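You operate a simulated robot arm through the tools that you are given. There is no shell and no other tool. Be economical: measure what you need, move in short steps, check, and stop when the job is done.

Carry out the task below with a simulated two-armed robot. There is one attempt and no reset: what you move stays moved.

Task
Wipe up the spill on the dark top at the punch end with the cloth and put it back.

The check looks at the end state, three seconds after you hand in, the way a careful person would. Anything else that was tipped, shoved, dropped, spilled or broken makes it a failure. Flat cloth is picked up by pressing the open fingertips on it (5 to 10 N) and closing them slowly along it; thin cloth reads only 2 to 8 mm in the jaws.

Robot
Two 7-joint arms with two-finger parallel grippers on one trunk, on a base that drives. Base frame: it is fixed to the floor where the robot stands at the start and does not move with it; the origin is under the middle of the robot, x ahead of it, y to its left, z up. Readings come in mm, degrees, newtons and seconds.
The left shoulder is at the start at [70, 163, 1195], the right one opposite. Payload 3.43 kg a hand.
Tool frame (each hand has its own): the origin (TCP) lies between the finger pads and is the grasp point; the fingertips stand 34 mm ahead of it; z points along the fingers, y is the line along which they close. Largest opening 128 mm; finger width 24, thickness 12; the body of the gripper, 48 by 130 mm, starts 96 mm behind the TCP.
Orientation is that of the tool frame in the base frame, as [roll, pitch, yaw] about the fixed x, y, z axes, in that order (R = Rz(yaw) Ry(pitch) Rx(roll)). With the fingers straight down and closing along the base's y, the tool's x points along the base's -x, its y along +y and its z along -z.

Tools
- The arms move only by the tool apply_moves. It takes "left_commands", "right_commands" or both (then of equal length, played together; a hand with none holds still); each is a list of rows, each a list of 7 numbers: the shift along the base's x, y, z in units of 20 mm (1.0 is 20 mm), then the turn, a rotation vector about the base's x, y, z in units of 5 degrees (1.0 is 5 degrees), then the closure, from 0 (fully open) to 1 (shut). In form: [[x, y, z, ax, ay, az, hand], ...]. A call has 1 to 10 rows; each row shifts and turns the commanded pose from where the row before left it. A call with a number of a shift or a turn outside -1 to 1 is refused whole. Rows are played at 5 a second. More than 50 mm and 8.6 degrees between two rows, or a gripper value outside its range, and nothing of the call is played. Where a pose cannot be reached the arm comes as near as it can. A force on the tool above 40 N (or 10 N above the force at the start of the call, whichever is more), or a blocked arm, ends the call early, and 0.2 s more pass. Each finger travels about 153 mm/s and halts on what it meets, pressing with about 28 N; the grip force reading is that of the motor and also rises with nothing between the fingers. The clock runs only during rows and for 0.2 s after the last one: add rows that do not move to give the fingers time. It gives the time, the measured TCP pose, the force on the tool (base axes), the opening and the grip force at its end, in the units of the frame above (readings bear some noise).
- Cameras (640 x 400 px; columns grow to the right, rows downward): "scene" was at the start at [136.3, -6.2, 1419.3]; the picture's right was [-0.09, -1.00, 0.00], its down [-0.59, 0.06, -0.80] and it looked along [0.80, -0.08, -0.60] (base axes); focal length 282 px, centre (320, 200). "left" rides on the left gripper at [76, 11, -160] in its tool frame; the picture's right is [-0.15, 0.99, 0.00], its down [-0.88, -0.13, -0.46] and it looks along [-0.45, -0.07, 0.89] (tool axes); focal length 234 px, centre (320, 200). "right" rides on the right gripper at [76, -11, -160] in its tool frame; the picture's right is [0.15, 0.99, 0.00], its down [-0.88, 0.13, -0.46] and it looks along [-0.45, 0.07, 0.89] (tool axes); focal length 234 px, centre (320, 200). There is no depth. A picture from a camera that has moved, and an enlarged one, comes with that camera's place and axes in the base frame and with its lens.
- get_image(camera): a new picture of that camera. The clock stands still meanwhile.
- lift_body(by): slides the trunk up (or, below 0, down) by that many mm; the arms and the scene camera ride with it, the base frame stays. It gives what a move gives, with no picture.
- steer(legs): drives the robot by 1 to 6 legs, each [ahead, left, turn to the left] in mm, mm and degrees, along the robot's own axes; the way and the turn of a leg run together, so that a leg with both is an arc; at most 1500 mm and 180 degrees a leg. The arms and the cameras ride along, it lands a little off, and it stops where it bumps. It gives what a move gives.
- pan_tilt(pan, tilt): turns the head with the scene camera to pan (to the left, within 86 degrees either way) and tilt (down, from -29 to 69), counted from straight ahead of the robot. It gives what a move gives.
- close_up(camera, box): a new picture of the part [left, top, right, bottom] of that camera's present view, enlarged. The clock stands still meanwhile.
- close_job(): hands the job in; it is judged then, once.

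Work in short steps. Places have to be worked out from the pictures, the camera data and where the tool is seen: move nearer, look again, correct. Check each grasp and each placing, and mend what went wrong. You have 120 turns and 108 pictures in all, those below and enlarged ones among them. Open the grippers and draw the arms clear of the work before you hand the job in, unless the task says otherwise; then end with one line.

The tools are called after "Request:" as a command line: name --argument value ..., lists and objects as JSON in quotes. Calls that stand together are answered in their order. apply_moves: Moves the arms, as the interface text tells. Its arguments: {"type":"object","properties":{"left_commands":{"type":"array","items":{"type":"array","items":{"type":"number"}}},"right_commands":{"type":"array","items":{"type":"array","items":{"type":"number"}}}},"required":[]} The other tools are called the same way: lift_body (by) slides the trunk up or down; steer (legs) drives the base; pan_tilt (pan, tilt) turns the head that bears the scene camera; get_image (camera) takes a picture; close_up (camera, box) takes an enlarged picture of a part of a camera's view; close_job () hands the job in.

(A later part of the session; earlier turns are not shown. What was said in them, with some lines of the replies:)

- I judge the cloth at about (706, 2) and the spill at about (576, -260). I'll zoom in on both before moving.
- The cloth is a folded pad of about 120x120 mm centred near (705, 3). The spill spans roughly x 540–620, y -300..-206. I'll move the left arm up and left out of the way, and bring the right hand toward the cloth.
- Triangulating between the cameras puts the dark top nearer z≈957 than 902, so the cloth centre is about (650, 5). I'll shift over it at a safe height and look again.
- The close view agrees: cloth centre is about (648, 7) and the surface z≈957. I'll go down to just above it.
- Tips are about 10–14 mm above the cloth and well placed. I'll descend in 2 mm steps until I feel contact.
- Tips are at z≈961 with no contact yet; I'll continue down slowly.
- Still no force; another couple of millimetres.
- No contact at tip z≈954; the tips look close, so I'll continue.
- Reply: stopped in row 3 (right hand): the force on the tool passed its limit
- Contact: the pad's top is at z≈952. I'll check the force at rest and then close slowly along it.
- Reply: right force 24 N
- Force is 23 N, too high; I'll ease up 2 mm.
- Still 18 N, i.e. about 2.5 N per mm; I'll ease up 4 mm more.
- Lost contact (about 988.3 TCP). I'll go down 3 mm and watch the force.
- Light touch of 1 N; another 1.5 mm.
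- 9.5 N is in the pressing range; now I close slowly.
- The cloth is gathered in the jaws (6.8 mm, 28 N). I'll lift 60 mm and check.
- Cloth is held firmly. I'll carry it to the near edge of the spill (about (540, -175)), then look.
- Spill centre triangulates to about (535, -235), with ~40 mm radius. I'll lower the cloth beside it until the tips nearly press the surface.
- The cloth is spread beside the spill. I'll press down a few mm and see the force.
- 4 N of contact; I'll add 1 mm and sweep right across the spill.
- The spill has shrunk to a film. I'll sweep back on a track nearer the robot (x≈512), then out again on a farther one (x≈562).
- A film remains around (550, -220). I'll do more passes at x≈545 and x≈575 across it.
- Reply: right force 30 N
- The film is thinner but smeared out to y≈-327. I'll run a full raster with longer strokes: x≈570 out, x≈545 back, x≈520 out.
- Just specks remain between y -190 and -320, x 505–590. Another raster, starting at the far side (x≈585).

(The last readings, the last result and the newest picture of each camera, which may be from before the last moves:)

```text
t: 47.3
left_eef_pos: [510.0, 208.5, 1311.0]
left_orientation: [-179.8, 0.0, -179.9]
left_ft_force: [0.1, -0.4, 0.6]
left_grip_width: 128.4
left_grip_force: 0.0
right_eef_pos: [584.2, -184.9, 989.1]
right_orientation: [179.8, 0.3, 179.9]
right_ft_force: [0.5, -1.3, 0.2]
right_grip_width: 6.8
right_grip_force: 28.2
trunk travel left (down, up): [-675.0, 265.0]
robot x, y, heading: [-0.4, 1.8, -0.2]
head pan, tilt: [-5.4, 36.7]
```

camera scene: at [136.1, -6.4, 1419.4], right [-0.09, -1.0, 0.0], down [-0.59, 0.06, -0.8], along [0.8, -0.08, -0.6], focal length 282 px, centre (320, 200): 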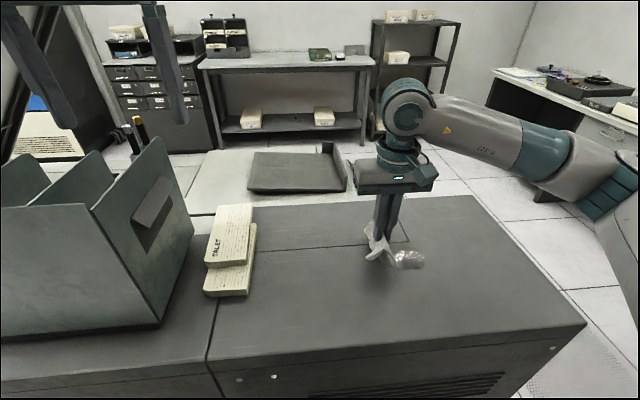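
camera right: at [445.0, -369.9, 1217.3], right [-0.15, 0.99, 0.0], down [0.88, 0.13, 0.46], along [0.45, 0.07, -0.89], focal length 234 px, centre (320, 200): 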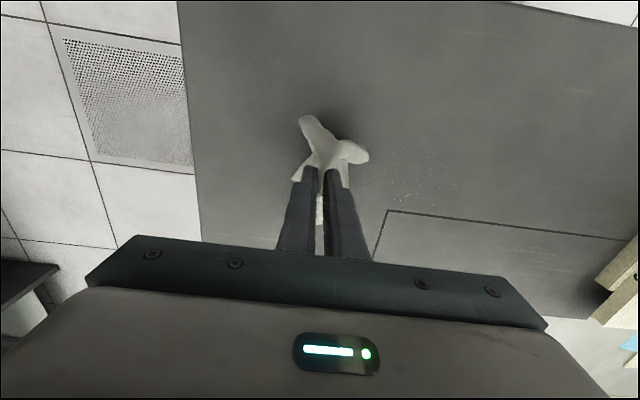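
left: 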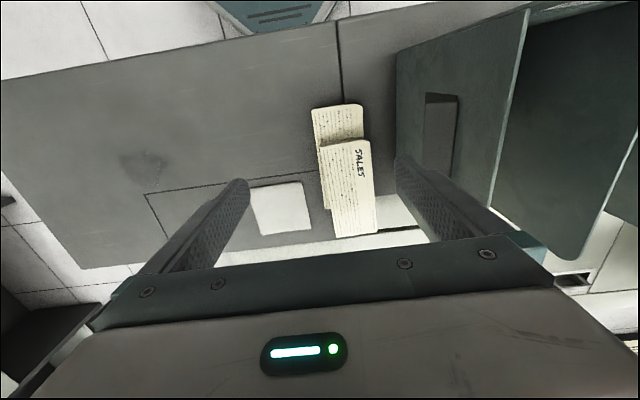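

Force went light, so I'll press 2 mm more and do the x≈560 and x≈535 tracks.

Request:
apply_moves --right_commands '[[-0.6, 0.5, -0.1, 0, 0, 0, 1], [-0.6, 0, 0, 0, 0, 0, 1], [0, -0.9, 0, 0, 0, 0, 1], [0, -0.9, 0, 0, 0, 0, 1], [0, -0.9, 0, 0, 0, 0, 1], [0, -0.9, 0, 0, 0, 0, 1], [0, -0.9, 0, 0, 0, 0, 1], [0, -0.9, 0, 0, 0, 0, 1], [0, -0.9, 0, 0, 0, 0, 1], [0, -0.9, 0, 0, 0, 0, 1]]'

Request:
apply_moves --right_commands '[[0, -0.5, 0, 0, 0, 0, 1], [-1, 0, 0, 0, 0, 0, 1], [0, 0.9, 0, 0, 0, 0, 1], [0, 0.9, 0, 0, 0, 0, 1], [0, 0.9, 0, 0, 0, 0, 1], [0, 0.9, 0, 0, 0, 0, 1], [0, 0.9, 0, 0, 0, 0, 1], [0, 0.9, 0, 0, 0, 0, 1], [0, 0.9, 0, 0, 0, 0, 1], [0, 0.9, 0, 0, 0, 0, 1]]'

Request:
apply_moves --right_commands '[[0, 0.5, 0, 0, 0, 0, 1], [-1, 0, 0, 0, 0, 0, 1], [-0.2, -0.9, 0, 0, 0, 0, 1], [0, -0.9, 0, 0, 0, 0, 1], [0, -0.9, 0, 0, 0, 0, 1], [0, -0.9, 0, 0, 0, 0, 1], [0, -0.9, 0, 0, 0, 0, 1], [0, -0.9, 0, 0, 0, 0, 1], [0, -0.9, 0, 0, 0, 0, 1], [0, -0.9, 0, 0, 0, 0, 1]]'

Request:
apply_moves --right_commands '[[0, -0.5, 0, 0, 0, 0, 1], [0, 0, 0.5, 0, 0, 0, 1], [0, 0, 1, 0, 0, 0, 1], [0, -1, 1, 0, 0, 0, 1], [0, 0, 1, 0, 0, 0, 1], [0, 0, 0, 0, 0, 0, 1]]'

Request:
close_up --camera "scene" --box '[320, 190, 480, 290]'

Request:
get_image --camera "right"

```text
t: 49.5
left_eef_pos: [508.9, 206.8, 1313.0]
left_orientation: [180.0, 0.0, -179.8]
left_ft_force: [-0.5, 0.5, -1.0]
left_grip_width: 128.0
left_grip_force: 0.0
right_eef_pos: [559.1, -323.5, 984.7]
right_orientation: [179.8, 0.4, -179.9]
right_ft_force: [1.7, 1.2, 5.0]
right_grip_width: 6.7
right_grip_force: 28.0
trunk travel left (down, up): [-675.0, 265.0]
robot x, y, heading: [0.3, -1.7, -0.2]
head pan, tilt: [-5.4, 36.7]
```

```text
t: 51.7
left_eef_pos: [509.8, 207.6, 1312.5]
left_orientation: [-179.9, -0.1, 180.0]
left_ft_force: [0.6, 0.1, 0.0]
left_grip_width: 128.1
left_grip_force: 0.1
right_eef_pos: [541.5, -187.9, 986.6]
right_orientation: [179.9, 0.3, 179.9]
right_ft_force: [-0.4, -0.8, 4.7]
right_grip_width: 6.7
right_grip_force: 27.7
trunk travel left (down, up): [-675.0, 265.0]
robot x, y, heading: [-1.3, 0.5, 0.0]
head pan, tilt: [-5.4, 36.7]
```

```text
t: 53.9
left_eef_pos: [509.3, 205.3, 1312.3]
left_orientation: [-180.0, 0.0, -179.9]
left_ft_force: [-0.3, 0.6, 0.4]
left_grip_width: 128.2
left_grip_force: 0.1
right_eef_pos: [517.8, -322.5, 985.0]
right_orientation: [179.8, 0.3, -180.0]
right_ft_force: [0.7, 0.1, 1.0]
right_grip_width: 6.7
right_grip_force: 28.1
trunk travel left (down, up): [-675.0, 265.0]
robot x, y, heading: [1.7, 0.5, 0.3]
head pan, tilt: [-5.4, 36.7]
```

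```text
t: 55.3
left_eef_pos: [508.6, 206.3, 1312.4]
left_orientation: [-180.0, 0.0, -179.9]
left_ft_force: [0.3, 0.5, 0.5]
left_grip_width: 128.0
left_grip_force: 0.0
right_eef_pos: [514.8, -353.8, 1056.2]
right_orientation: [179.8, 0.3, 179.9]
right_ft_force: [-0.1, 0.3, -0.8]
right_grip_width: 6.8
right_grip_force: 28.1
trunk travel left (down, up): [-675.0, 265.0]
robot x, y, heading: [2.8, -1.4, -0.2]
head pan, tilt: [-5.4, 36.7]
```

```text
4.00 times, centred on (400, 240) of scene
camera zoom: at [136.5, -6.3, 1419.3], right [-0.09, -1.0, 0.0], down [-0.59, 0.06, -0.8], along [0.8, -0.08, -0.6], focal length 1130 px, centre (0, 40)
```

zoom: 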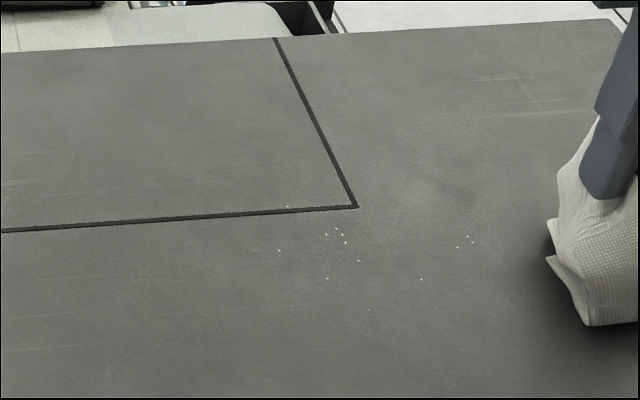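

```text
80 pictures are left
camera right: at [438.2, -364.9, 1215.4], right [-0.14, 0.99, 0.0], down [0.88, 0.13, 0.46], along [0.45, 0.07, -0.89], focal length 234 px, centre (320, 200)
```

right: 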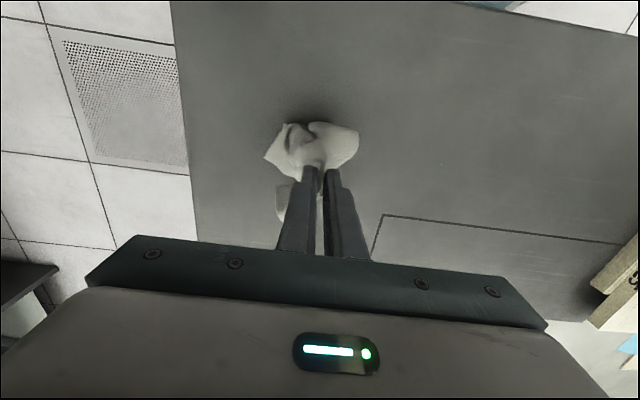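

Nearly clean, a few specks left. One more raster should finish it.

Request:
apply_moves --right_commands '[[1, 0, 0, 0, 0, 0, 1], [1, 0, -0.9, 0, 0, 0, 1], [1, 0.3, -0.9, 0, 0, 0, 1], [0.6, 0, -0.9, 0, 0, 0, 1], [0, 0, -0.6, 0, 0, 0, 1], [0, 0, -0.2, 0, 0, 0, 1], [0, 0.8, -0.05, 0, 0, 0, 1], [0, 0.8, 0, 0, 0, 0, 1], [0, 0.8, 0, 0, 0, 0, 1], [0, 0.8, 0, 0, 0, 0, 1]]'

Request:
apply_moves --right_commands '[[0, 0.8, 0, 0, 0, 0, 1], [0, 0.8, 0, 0, 0, 0, 1], [0, 0.8, 0, 0, 0, 0, 1], [0, 0.8, 0, 0, 0, 0, 1], [0, 0.8, 0, 0, 0, 0, 1], [0, 0.8, 0, 0, 0, 0, 1], [-0.9, 0, 0, 0, 0, 0, 1], [-0.3, -0.9, 0, 0, 0, 0, 1], [0, -0.9, 0, 0, 0, 0, 1], [0, -0.9, 0, 0, 0, 0, 1]]'

Request:
apply_moves --right_commands '[[0, -0.9, 0, 0, 0, 0, 1], [0, -0.9, 0, 0, 0, 0, 1], [0, -0.9, 0, 0, 0, 0, 1], [0, -0.9, 0, 0, 0, 0, 1], [0, -0.9, 0, 0, 0, 0, 1], [-1, 0, 0, 0, 0, 0, 1], [-0.2, 0.9, 0, 0, 0, 0, 1], [0, 0.9, 0, 0, 0, 0, 1], [0, 0.9, 0, 0, 0, 0, 1], [0, 0.9, 0, 0, 0, 0, 1]]'

Request:
apply_moves --right_commands '[[0, 0.9, 0, 0, 0, 0, 1], [0, 0.9, 0, 0, 0, 0, 1], [0, 0.9, 0, 0, 0, 0, 1], [-0.9, 0.5, 0, 0, 0, 0, 1], [-0.3, -0.9, 0, 0, 0, 0, 1], [0, -0.9, 0, 0, 0, 0, 1], [0, -0.9, 0, 0, 0, 0, 1], [0, -0.9, 0, 0, 0, 0, 1], [0, -0.9, 0, 0, 0, 0, 1], [0, -0.9, 0, 0, 0, 0, 1]]'

Request:
apply_moves --right_commands '[[0, -0.9, 0, 0, 0, 0, 1], [0, -0.9, 0, 0, 0, 0, 1], [0, 0, 0.5, 0, 0, 0, 1], [0, 0, 1, 0, 0, 0, 1], [0, -1, 1, 0, 0, 0, 1], [0, 0, 1, 0, 0, 0, 1], [0, 0, 0, 0, 0, 0, 1]]'

Request:
close_up --camera "scene" --box '[320, 190, 480, 290]'

Request:
close_up --camera "right" --box '[240, 60, 560, 260]'

```text
t: 57.5
left_eef_pos: [508.9, 207.7, 1312.9]
left_orientation: [-179.9, 0.0, 180.0]
left_ft_force: [0.6, 0.9, 0.1]
left_grip_width: 127.8
left_grip_force: 0.1
right_eef_pos: [588.2, -281.8, 985.1]
right_orientation: [179.9, 0.2, 180.0]
right_ft_force: [0.3, -2.2, 8.2]
right_grip_width: 6.8
right_grip_force: 27.8
trunk travel left (down, up): [-675.0, 265.0]
robot x, y, heading: [2.5, 0.3, 0.2]
head pan, tilt: [-5.4, 36.7]
```

```text
t: 59.7
left_eef_pos: [505.3, 207.9, 1312.9]
left_orientation: [-179.8, 0.3, -179.9]
left_ft_force: [0.1, 0.0, 0.7]
left_grip_width: 127.8
left_grip_force: 0.0
right_eef_pos: [561.8, -239.1, 984.9]
right_orientation: [179.9, 0.5, 180.0]
right_ft_force: [0.7, 6.4, 38.9]
right_grip_width: 6.7
right_grip_force: 28.2
trunk travel left (down, up): [-675.0, 265.0]
robot x, y, heading: [-0.3, 3.0, 0.1]
head pan, tilt: [-5.4, 36.7]
```

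```text
t: 61.9
left_eef_pos: [506.6, 208.6, 1312.9]
left_orientation: [-180.0, 0.2, 180.0]
left_ft_force: [-0.2, 0.4, -1.2]
left_grip_width: 128.0
left_grip_force: 0.0
right_eef_pos: [535.6, -257.2, 985.7]
right_orientation: [180.0, 0.5, 179.9]
right_ft_force: [-0.4, -7.5, 42.7]
right_grip_width: 6.9
right_grip_force: 27.7
trunk travel left (down, up): [-675.0, 265.0]
robot x, y, heading: [0.6, 0.5, 0.0]
head pan, tilt: [-5.4, 36.7]
```

```text
t: 64.1
left_eef_pos: [508.7, 206.7, 1312.4]
left_orientation: [179.9, 0.1, 180.0]
left_ft_force: [0.1, -0.7, 0.0]
left_grip_width: 128.2
left_grip_force: 0.1
right_eef_pos: [515.4, -303.2, 986.5]
right_orientation: [179.9, 0.3, -180.0]
right_ft_force: [-0.4, 2.2, 9.8]
right_grip_width: 6.9
right_grip_force: 27.8
trunk travel left (down, up): [-675.0, 265.0]
robot x, y, heading: [1.3, 1.3, -0.1]
head pan, tilt: [-5.4, 36.7]
```

```text
t: 65.7
left_eef_pos: [510.4, 206.3, 1311.8]
left_orientation: [180.0, 0.0, -179.8]
left_ft_force: [0.5, -0.5, -0.1]
left_grip_width: 127.9
left_grip_force: 0.1
right_eef_pos: [515.7, -358.2, 1053.5]
right_orientation: [179.8, 0.2, 179.9]
right_ft_force: [0.6, -1.2, 0.6]
right_grip_width: 6.7
right_grip_force: 28.7
trunk travel left (down, up): [-675.0, 265.0]
robot x, y, heading: [-1.4, 2.8, -0.1]
head pan, tilt: [-5.4, 36.7]
```

```text
4.00 times, centred on (400, 240) of scene
camera zoom: at [136.3, -6.3, 1419.3], right [-0.09, -1.0, 0.0], down [-0.59, 0.06, -0.8], along [0.8, -0.08, -0.6], focal length 1130 px, centre (0, 40)
```

zoom: 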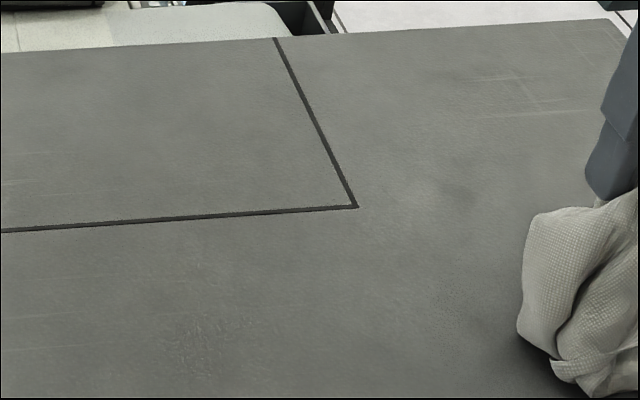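

```text
2.00 times, centred on (400, 160) of right
camera zoom: at [439.4, -369.6, 1213.1], right [-0.15, 0.99, 0.0], down [0.88, 0.13, 0.46], along [0.45, 0.07, -0.89], focal length 468 px, centre (160, 280)
```

zoom: 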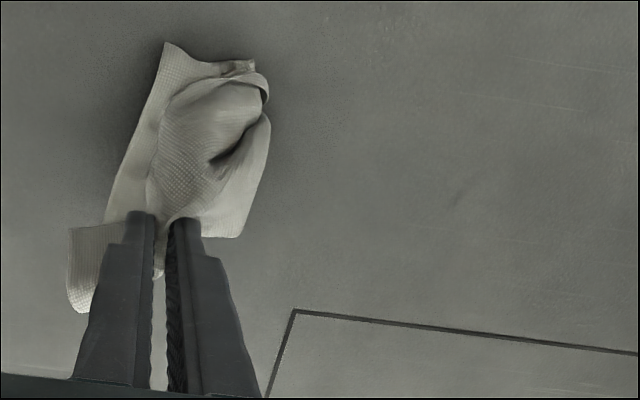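

The spill looks gone. I'll check a faint texture near (506, -153) with a tighter zoom.

Request:
close_up --camera "scene" --box '[330, 240, 410, 290]'

Request:
close_up --camera "scene" --box '[370, 210, 450, 260]'

Request:
get_image --camera "scene"

```text
8.00 times, centred on (370, 265) of scene
camera zoom: at [136.3, -6.3, 1419.3], right [-0.09, -1.0, 0.0], down [-0.59, 0.06, -0.8], along [0.8, -0.08, -0.6], focal length 2260 px, centre (-80, -320)
```

zoom: 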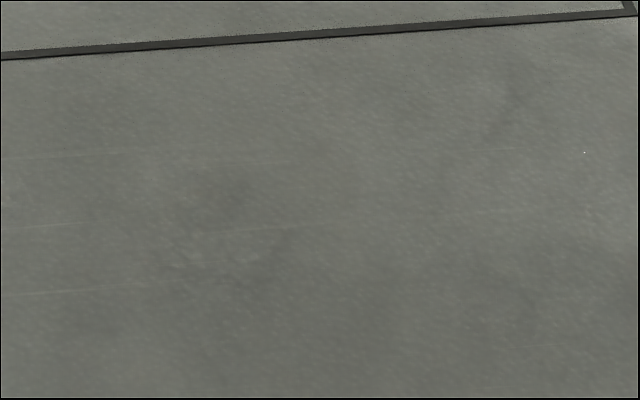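

```text
8.00 times, centred on (410, 235) of scene
camera zoom: at [136.3, -6.3, 1419.3], right [-0.09, -1.0, 0.0], down [-0.59, 0.06, -0.8], along [0.8, -0.08, -0.6], focal length 2260 px, centre (-400, -80)
```

zoom: 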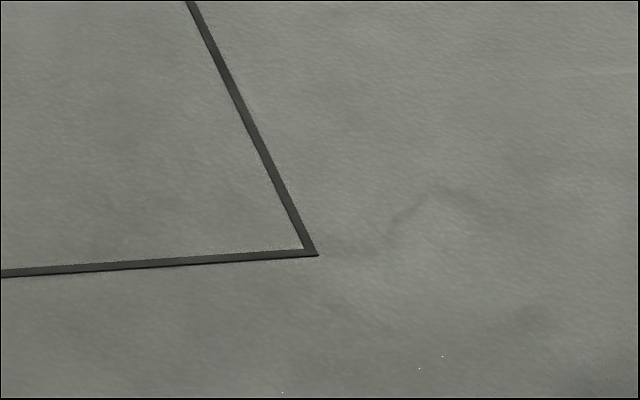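

```text
75 pictures are left
camera scene: at [136.3, -6.3, 1419.3], right [-0.09, -1.0, 0.0], down [-0.59, 0.06, -0.8], along [0.8, -0.08, -0.6], focal length 282 px, centre (320, 200)
```

scene: 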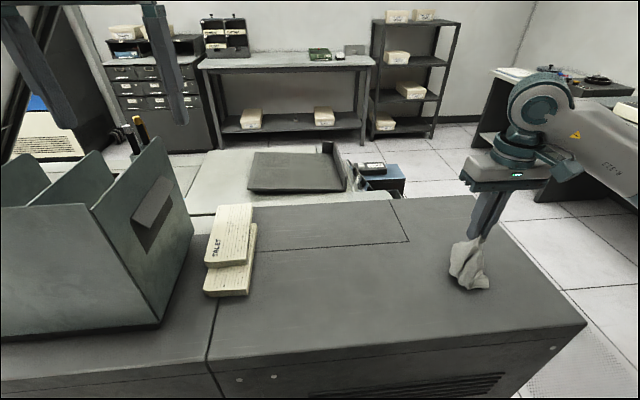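

Three pin-prick specks remain near x≈540, y -230..-280. One more double pass there.

Request:
apply_moves --right_commands '[[0.9, 0.3, -0.9, 0, 0, 0, 1], [0.5, 0.3, -0.9, 0, 0, 0, 1], [0, 0, -0.9, 0, 0, 0, 1], [0, 0, -0.6, 0, 0, 0, 1], [0, 0, -0.1, 0, 0, 0, 1], [0, 0.8, 0, 0, 0, 0, 1], [0, 0.8, 0, 0, 0, 0, 1], [0, 0.8, 0, 0, 0, 0, 1], [0, 0.8, 0, 0, 0, 0, 1], [0, 0.8, 0, 0, 0, 0, 1]]'

Request:
apply_moves --right_commands '[[0, 0.8, 0, 0, 0, 0, 1], [0, 0.8, 0, 0, 0, 0, 1], [0, 0.8, 0, 0, 0, 0, 1], [-0.6, 0, 0, 0, 0, 0, 1], [0, -0.8, 0, 0, 0, 0, 1], [0, -0.8, 0, 0, 0, 0, 1], [0, -0.8, 0, 0, 0, 0, 1], [0, -0.8, 0, 0, 0, 0, 1], [0, -0.8, 0, 0, 0, 0, 1], [0, -0.8, 0, 0, 0, 0, 1]]'

Request:
apply_moves --right_commands '[[0, -0.8, 0, 0, 0, 0, 1], [0, -0.8, 0, 0, 0, 0, 1], [0, -0.4, 0.5, 0, 0, 0, 1], [0, -0.4, 1, 0, 0, 0, 1], [0, 0, 1, 0, 0, 0, 1], [0, 0, 1, 0, 0, 0, 1], [0, 0, 0, 0, 0, 0, 1]]'

Request:
close_up --camera "scene" --box '[360, 205, 480, 280]'

```text
t: 67.9
left_eef_pos: [508.9, 207.2, 1313.3]
left_orientation: [-179.9, 0.0, -180.0]
left_ft_force: [0.3, 0.0, 0.8]
left_grip_width: 128.0
left_grip_force: 0.1
right_eef_pos: [545.3, -266.1, 986.5]
right_orientation: [179.9, 0.4, 179.9]
right_ft_force: [1.0, -0.8, 4.9]
right_grip_width: 6.8
right_grip_force: 28.5
trunk travel left (down, up): [-675.0, 265.0]
robot x, y, heading: [-1.1, -4.1, 0.2]
head pan, tilt: [-5.4, 36.7]
```

```text
t: 70.1
left_eef_pos: [509.3, 207.3, 1312.6]
left_orientation: [180.0, -0.1, -180.0]
left_ft_force: [0.1, -0.5, 0.8]
left_grip_width: 128.0
left_grip_force: 0.1
right_eef_pos: [532.4, -315.3, 985.5]
right_orientation: [179.8, 0.3, 180.0]
right_ft_force: [-0.2, 1.0, 5.9]
right_grip_width: 6.8
right_grip_force: 28.0
trunk travel left (down, up): [-675.0, 265.0]
robot x, y, heading: [0.6, -2.4, 0.2]
head pan, tilt: [-5.4, 36.7]
```

```text
t: 71.7
left_eef_pos: [509.4, 205.2, 1312.5]
left_orientation: [-179.9, 0.1, -179.9]
left_ft_force: [-0.7, -0.2, -0.6]
left_grip_width: 128.1
left_grip_force: 0.0
right_eef_pos: [533.2, -363.7, 1054.0]
right_orientation: [179.7, 0.3, 179.8]
right_ft_force: [0.3, 1.0, 0.1]
right_grip_width: 6.7
right_grip_force: 27.7
trunk travel left (down, up): [-675.0, 265.0]
robot x, y, heading: [-2.0, -2.5, -0.0]
head pan, tilt: [-5.4, 36.7]
```

```text
5.33 times, centred on (420, 242) of scene
camera zoom: at [136.3, -6.5, 1419.3], right [-0.09, -1.0, 0.0], down [-0.59, 0.06, -0.8], along [0.8, -0.08, -0.6], focal length 1506 px, centre (-213, -27)
```

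zoom: 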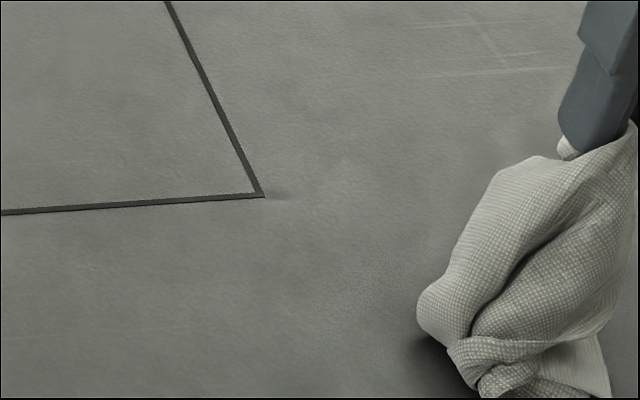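

Clean. Now carrying the cloth back to where it lay (649, 7).

Request:
apply_moves --right_commands '[[0.6, 0.95, 0, 0, 0, 0, 1], [0.6, 0.95, 0, 0, 0, 0, 1], [0.6, 0.95, 0, 0, 0, 0, 1], [0.6, 0.95, 0, 0, 0, 0, 1], [0.6, 0.95, 0, 0, 0, 0, 1], [0.6, 0.95, 0, 0, 0, 0, 1], [0.6, 0.95, 0, 0, 0, 0, 1], [0.6, 0.95, 0, 0, 0, 0, 1], [0.6, 0.95, 0, 0, 0, 0, 1], [0.4, 0.95, 0, 0, 0, 0, 1]]'

Request:
apply_moves --right_commands '[[0, 1, 0, 0, 0, 0, 1], [0, 1, 0, 0, 0, 0, 1], [0, 1, 0, 0, 0, 0, 1], [0, 1, 0, 0, 0, 0, 1], [0, 1, 0, 0, 0, 0, 1], [0, 1, 0, 0, 0, 0, 1], [0, 1, 0, 0, 0, 0, 1], [0, 1, 0, 0, 0, 0, 1], [0, 0.9, 0, 0, 0, 0, 1], [0, 0, 0, 0, 0, 0, 1]]'

Request:
close_up --camera "scene" --box '[190, 160, 350, 260]'

Request:
get_image --camera "right"

```text
t: 73.9
left_eef_pos: [510.7, 208.0, 1310.9]
left_orientation: [-180.0, 0.0, -180.0]
left_ft_force: [0.5, -0.3, 0.0]
left_grip_width: 127.9
left_grip_force: 0.0
right_eef_pos: [648.3, -171.8, 1055.3]
right_orientation: [179.9, 0.3, 179.9]
right_ft_force: [0.2, 0.0, -0.7]
right_grip_width: 6.8
right_grip_force: 28.3
trunk travel left (down, up): [-675.0, 265.0]
robot x, y, heading: [-0.2, -1.8, 0.3]
head pan, tilt: [-5.4, 36.7]
```

```text
t: 76.1
left_eef_pos: [511.0, 205.8, 1311.7]
left_orientation: [-180.0, -0.1, 180.0]
left_ft_force: [-0.7, 0.5, -0.2]
left_grip_width: 128.0
left_grip_force: 0.2
right_eef_pos: [648.7, 6.9, 1054.6]
right_orientation: [179.7, 0.3, 179.8]
right_ft_force: [-0.1, 0.3, 0.2]
right_grip_width: 6.8
right_grip_force: 28.3
trunk travel left (down, up): [-675.0, 265.0]
robot x, y, heading: [-0.2, -1.7, 0.1]
head pan, tilt: [-5.4, 36.7]
```

```text
4.00 times, centred on (270, 210) of scene
camera zoom: at [136.4, -6.7, 1419.3], right [-0.09, -1.0, 0.0], down [-0.59, 0.06, -0.8], along [0.8, -0.08, -0.6], focal length 1130 px, centre (520, 160)
```

zoom: 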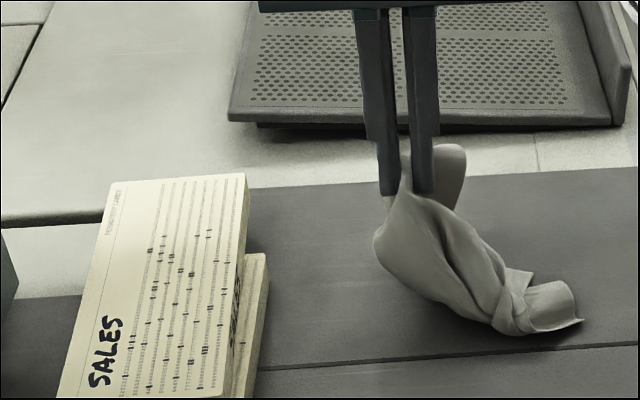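

```text
72 pictures are left
camera right: at [571.6, -4.5, 1214.2], right [-0.15, 0.99, 0.0], down [0.88, 0.13, 0.46], along [0.46, 0.07, -0.89], focal length 234 px, centre (320, 200)
```

right: 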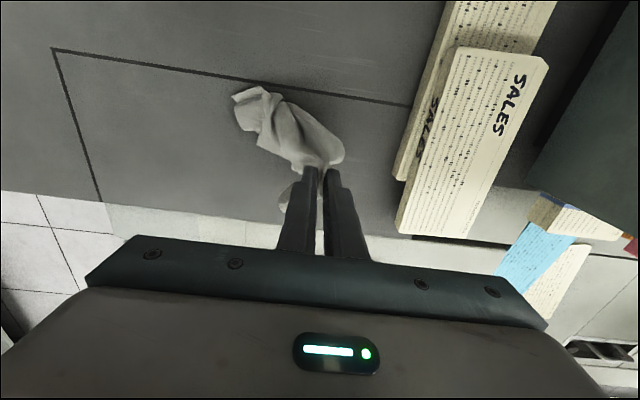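

The cloth is twisted with its tail toward -x,-y. I'll lower it while drawing it +x,+y so it stretches out centred on its old spot.

Request:
apply_moves --right_commands '[[0.1, 0.3, -0.5, 0, 0, 0, 1], [0.1, 0.3, -0.5, 0, 0, 0, 1], [0.1, 0.3, -0.5, 0, 0, 0, 1], [0.1, 0.3, -0.5, 0, 0, 0, 1], [0.1, 0.3, -0.5, 0, 0, 0, 1], [0.1, 0.2, -0.4, 0, 0, 0, 1], [0, 0, -0.2, 0, 0, 0, 1], [0, 0, 0, 0, 0, 0, 1]]'

Request:
close_up --camera "scene" --box '[190, 160, 350, 260]'

Request:
get_image --camera "right"

```text
t: 77.9
left_eef_pos: [510.1, 206.2, 1312.8]
left_orientation: [-179.9, -0.1, -179.9]
left_ft_force: [-0.2, -0.4, 1.0]
left_grip_width: 128.0
left_grip_force: 0.1
right_eef_pos: [661.3, 40.2, 992.8]
right_orientation: [179.8, 0.3, 180.0]
right_ft_force: [-0.5, 0.0, -0.4]
right_grip_width: 6.7
right_grip_force: 28.1
trunk travel left (down, up): [-675.0, 265.0]
robot x, y, heading: [6.6, 1.0, 0.2]
head pan, tilt: [-5.4, 36.7]
```

```text
4.00 times, centred on (270, 210) of scene
camera zoom: at [136.4, -6.0, 1419.3], right [-0.09, -1.0, 0.0], down [-0.59, 0.06, -0.8], along [0.8, -0.08, -0.6], focal length 1130 px, centre (520, 160)
```

zoom: 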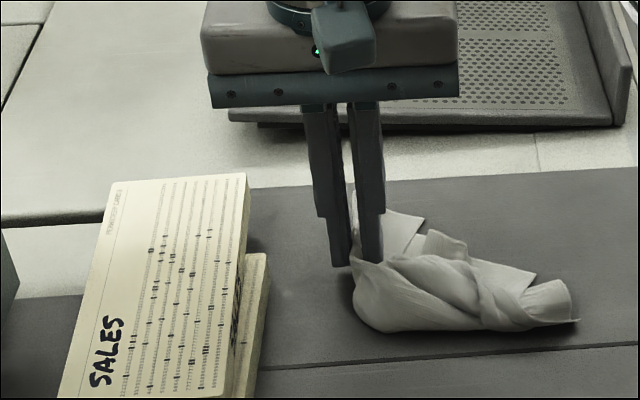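

```text
70 pictures are left
camera right: at [583.4, 29.5, 1152.8], right [-0.15, 0.99, 0.0], down [0.88, 0.13, 0.46], along [0.46, 0.07, -0.89], focal length 234 px, centre (320, 200)
```

right: 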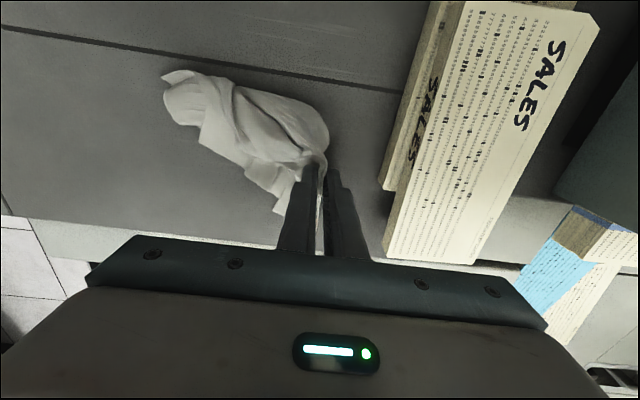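

The blob's centre is about (637, -16); I'll drag it another ~(12, 12) and release with a small opening, keeping clear of the cards.

Request:
apply_moves --right_commands '[[0.3, 0.3, -0.1, 0, 0, 0, 1], [0.3, 0.3, 0, 0, 0, 0, 1], [0, 0, 0, 0, 0, 0, 0.9], [0, 0, 0, 0, 0, 0, 0.8], [0, 0, 0, 0, 0, 0, 0.8], [0, 0, 0.3, 0, 0, 0, 0.8], [0, 0, 0.5, 0, 0, 0, 0.8], [0, 0, 1, 0, 0, 0, 0.8], [0, 0, 1, 0, 0, 0, 0.8], [0, 0, 1, 0, 0, 0, 0.8]]'

Request:
close_up --camera "scene" --box '[190, 160, 350, 260]'

Request:
get_image --camera "right"

```text
t: 80.1
left_eef_pos: [509.0, 206.1, 1312.1]
left_orientation: [180.0, 0.0, 180.0]
left_ft_force: [-0.2, 0.0, 0.4]
left_grip_width: 128.1
left_grip_force: 0.1
right_eef_pos: [669.6, 52.2, 1070.2]
right_orientation: [179.8, 0.4, -179.9]
right_ft_force: [-0.7, -0.3, 0.1]
right_grip_width: 25.6
right_grip_force: 0.1
trunk travel left (down, up): [-675.0, 265.0]
robot x, y, heading: [0.4, -1.0, 0.2]
head pan, tilt: [-5.4, 36.7]
```

```text
4.00 times, centred on (270, 210) of scene
camera zoom: at [136.0, -5.9, 1419.3], right [-0.09, -1.0, 0.0], down [-0.59, 0.06, -0.8], along [0.8, -0.08, -0.6], focal length 1130 px, centre (520, 160)
```

zoom: 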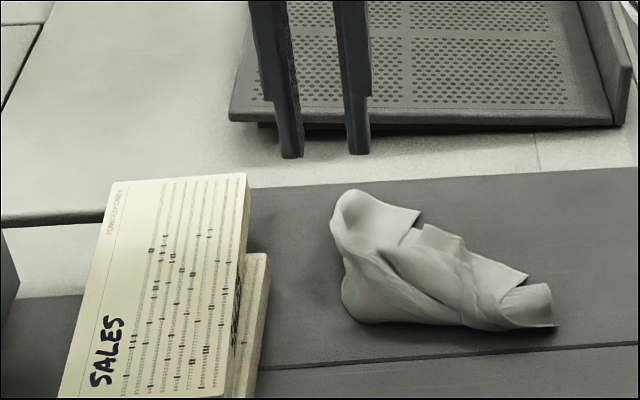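

```text
68 pictures are left
camera right: at [592.7, 41.2, 1228.3], right [-0.15, 0.99, 0.0], down [0.88, 0.13, 0.46], along [0.46, 0.07, -0.89], focal length 234 px, centre (320, 200)
```

right: 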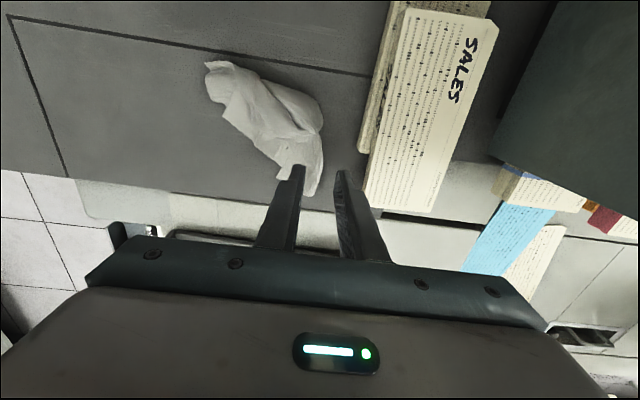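

The cloth now rests centred around (652, -2), on its old spot and clear of the cards. I'll retract the right arm upward and to its own side and do a final check.

Request:
apply_moves --right_commands '[[0, 0, 1, 0, 0, 0, 0.5], [0, 0, 1, 0, 0, 0, 0], [0, 0, 1, 0, 0, 0, 0], [-0.4, -1, 0.3, 0, 0, 0, 0], [-0.4, -1, 0.3, 0, 0, 0, 0], [-0.4, -1, 0, 0, 0, 0, 0], [-0.4, -1, 0, 0, 0, 0, 0], [-0.4, -1, 0, 0, 0, 0, 0], [-0.4, -1, 0, 0, 0, 0, 0], [-0.4, -1, 0, 0, 0, 0, 0]]'

Request:
apply_moves --right_commands '[[-0.3, -1, 0, 0, 0, 0, 0], [-0.3, -1, 0, 0, 0, 0, 0], [-0.3, -1, 0, 0, 0, 0, 0], [-0.3, -1, 0, 0, 0, 0, 0], [-0.3, -1, 0, 0, 0, 0, 0], [-0.3, -1, 0, 0, 0, 0, 0], [-0.3, -1, 0, 0, 0, 0, 0], [-0.3, -1, 0, 0, 0, 0, 0], [-0.3, -1, 0, 0, 0, 0, 0], [-0.3, -1, 0, 0, 0, 0, 0]]'

Request:
apply_moves --right_commands '[[0, -1, 0, 0, 0, 0, 0], [0, -1, 0, 0, 0, 0, 0], [0, -1, 0, 0, 0, 0, 0], [0, -1, 0, 0, 0, 0, 0], [0, 0, 0, 0, 0, 0, 0]]'

Request:
get_image --camera "scene"

Request:
close_up --camera "scene" --box '[360, 200, 488, 280]'

Request:
close_up --camera "scene" --box '[190, 160, 350, 260]'

Request:
get_image --camera "right"

```text
t: 82.3
left_eef_pos: [509.8, 205.3, 1311.5]
left_orientation: [179.9, 0.0, -180.0]
left_ft_force: [-0.1, -0.2, -0.9]
left_grip_width: 127.9
left_grip_force: 0.1
right_eef_pos: [614.9, -89.2, 1141.2]
right_orientation: [179.8, 0.2, -180.0]
right_ft_force: [0.5, -0.2, 0.5]
right_grip_width: 128.1
right_grip_force: 0.1
trunk travel left (down, up): [-675.0, 265.0]
robot x, y, heading: [-0.3, 4.1, 0.2]
head pan, tilt: [-5.4, 36.7]
```

```text
t: 84.5
left_eef_pos: [508.8, 205.7, 1312.9]
left_orientation: [180.0, 0.0, -179.9]
left_ft_force: [1.0, -0.3, -0.3]
left_grip_width: 128.0
left_grip_force: 0.0
right_eef_pos: [556.1, -289.6, 1143.1]
right_orientation: [179.9, 0.4, -180.0]
right_ft_force: [0.0, -0.2, -0.7]
right_grip_width: 128.3
right_grip_force: 0.1
trunk travel left (down, up): [-675.0, 265.0]
robot x, y, heading: [1.5, -1.8, 0.1]
head pan, tilt: [-5.4, 36.7]
```

```text
t: 85.7
left_eef_pos: [509.4, 206.6, 1312.4]
left_orientation: [-180.0, 0.1, 180.0]
left_ft_force: [-0.6, 0.4, -0.7]
left_grip_width: 128.0
left_grip_force: 0.1
right_eef_pos: [557.8, -368.7, 1140.5]
right_orientation: [179.9, 0.3, 179.9]
right_ft_force: [-0.3, 0.2, 0.2]
right_grip_width: 127.9
right_grip_force: 0.1
trunk travel left (down, up): [-675.0, 265.0]
robot x, y, heading: [-1.1, 1.1, -0.2]
head pan, tilt: [-5.4, 36.7]
```

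```text
67 pictures are left
camera scene: at [136.6, -5.7, 1419.3], right [-0.09, -1.0, 0.0], down [-0.6, 0.06, -0.8], along [0.8, -0.08, -0.6], focal length 282 px, centre (320, 200)
```

scene: 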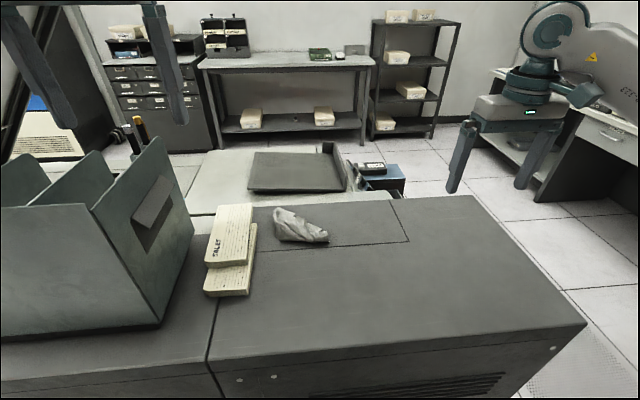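

```text
5.00 times, centred on (424, 240) of scene
camera zoom: at [136.6, -5.7, 1419.3], right [-0.09, -1.0, 0.0], down [-0.6, 0.06, -0.8], along [0.8, -0.08, -0.6], focal length 1412 px, centre (-200, 0)
```

zoom: 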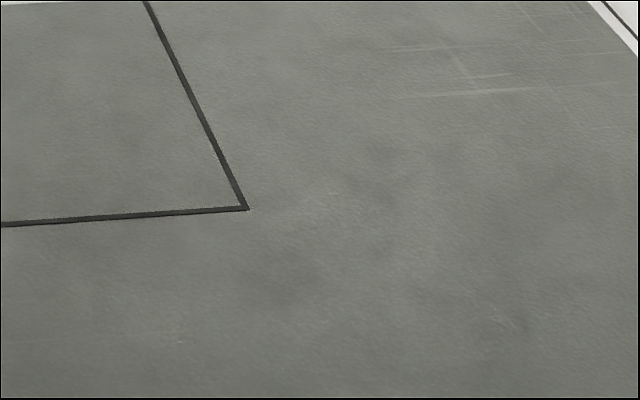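

```text
4.00 times, centred on (270, 210) of scene
camera zoom: at [136.6, -5.7, 1419.3], right [-0.09, -1.0, 0.0], down [-0.6, 0.06, -0.8], along [0.8, -0.08, -0.6], focal length 1130 px, centre (520, 160)
```

zoom: 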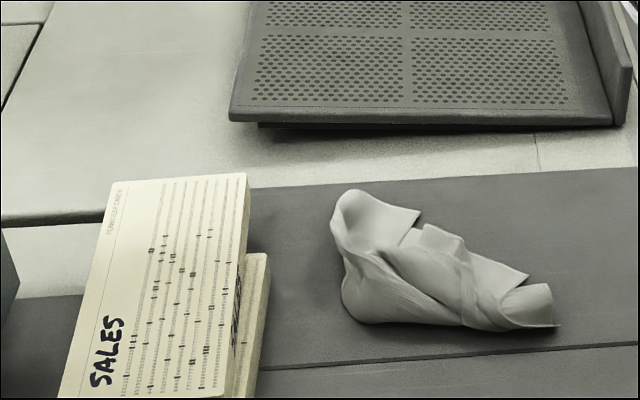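

```text
64 pictures are left
camera right: at [480.0, -380.3, 1299.8], right [-0.15, 0.99, 0.0], down [0.88, 0.13, 0.46], along [0.45, 0.07, -0.89], focal length 234 px, centre (320, 200)
```

right: 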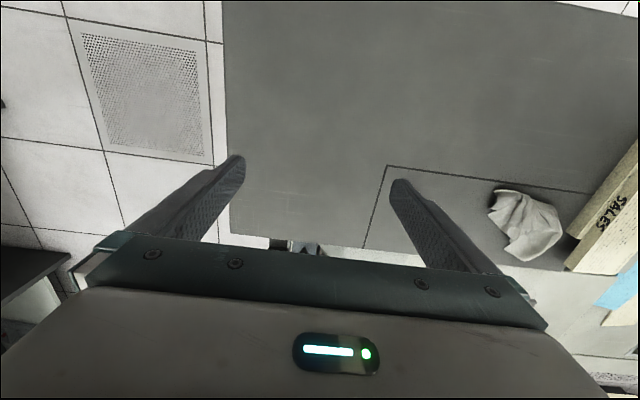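

The top is clean, the cloth is back on its spot, the cards haven't moved, and both grippers are open and clear, so I'm handing in.

Request:
close_job

```text
The job is handed in.
```

I wiped the spill off the dark top and put the cloth back on its original spot. It is crumpled there, not in the neat flat square it started as. Nothing else looks moved in the last pictures, and both arms are clear with grippers open.
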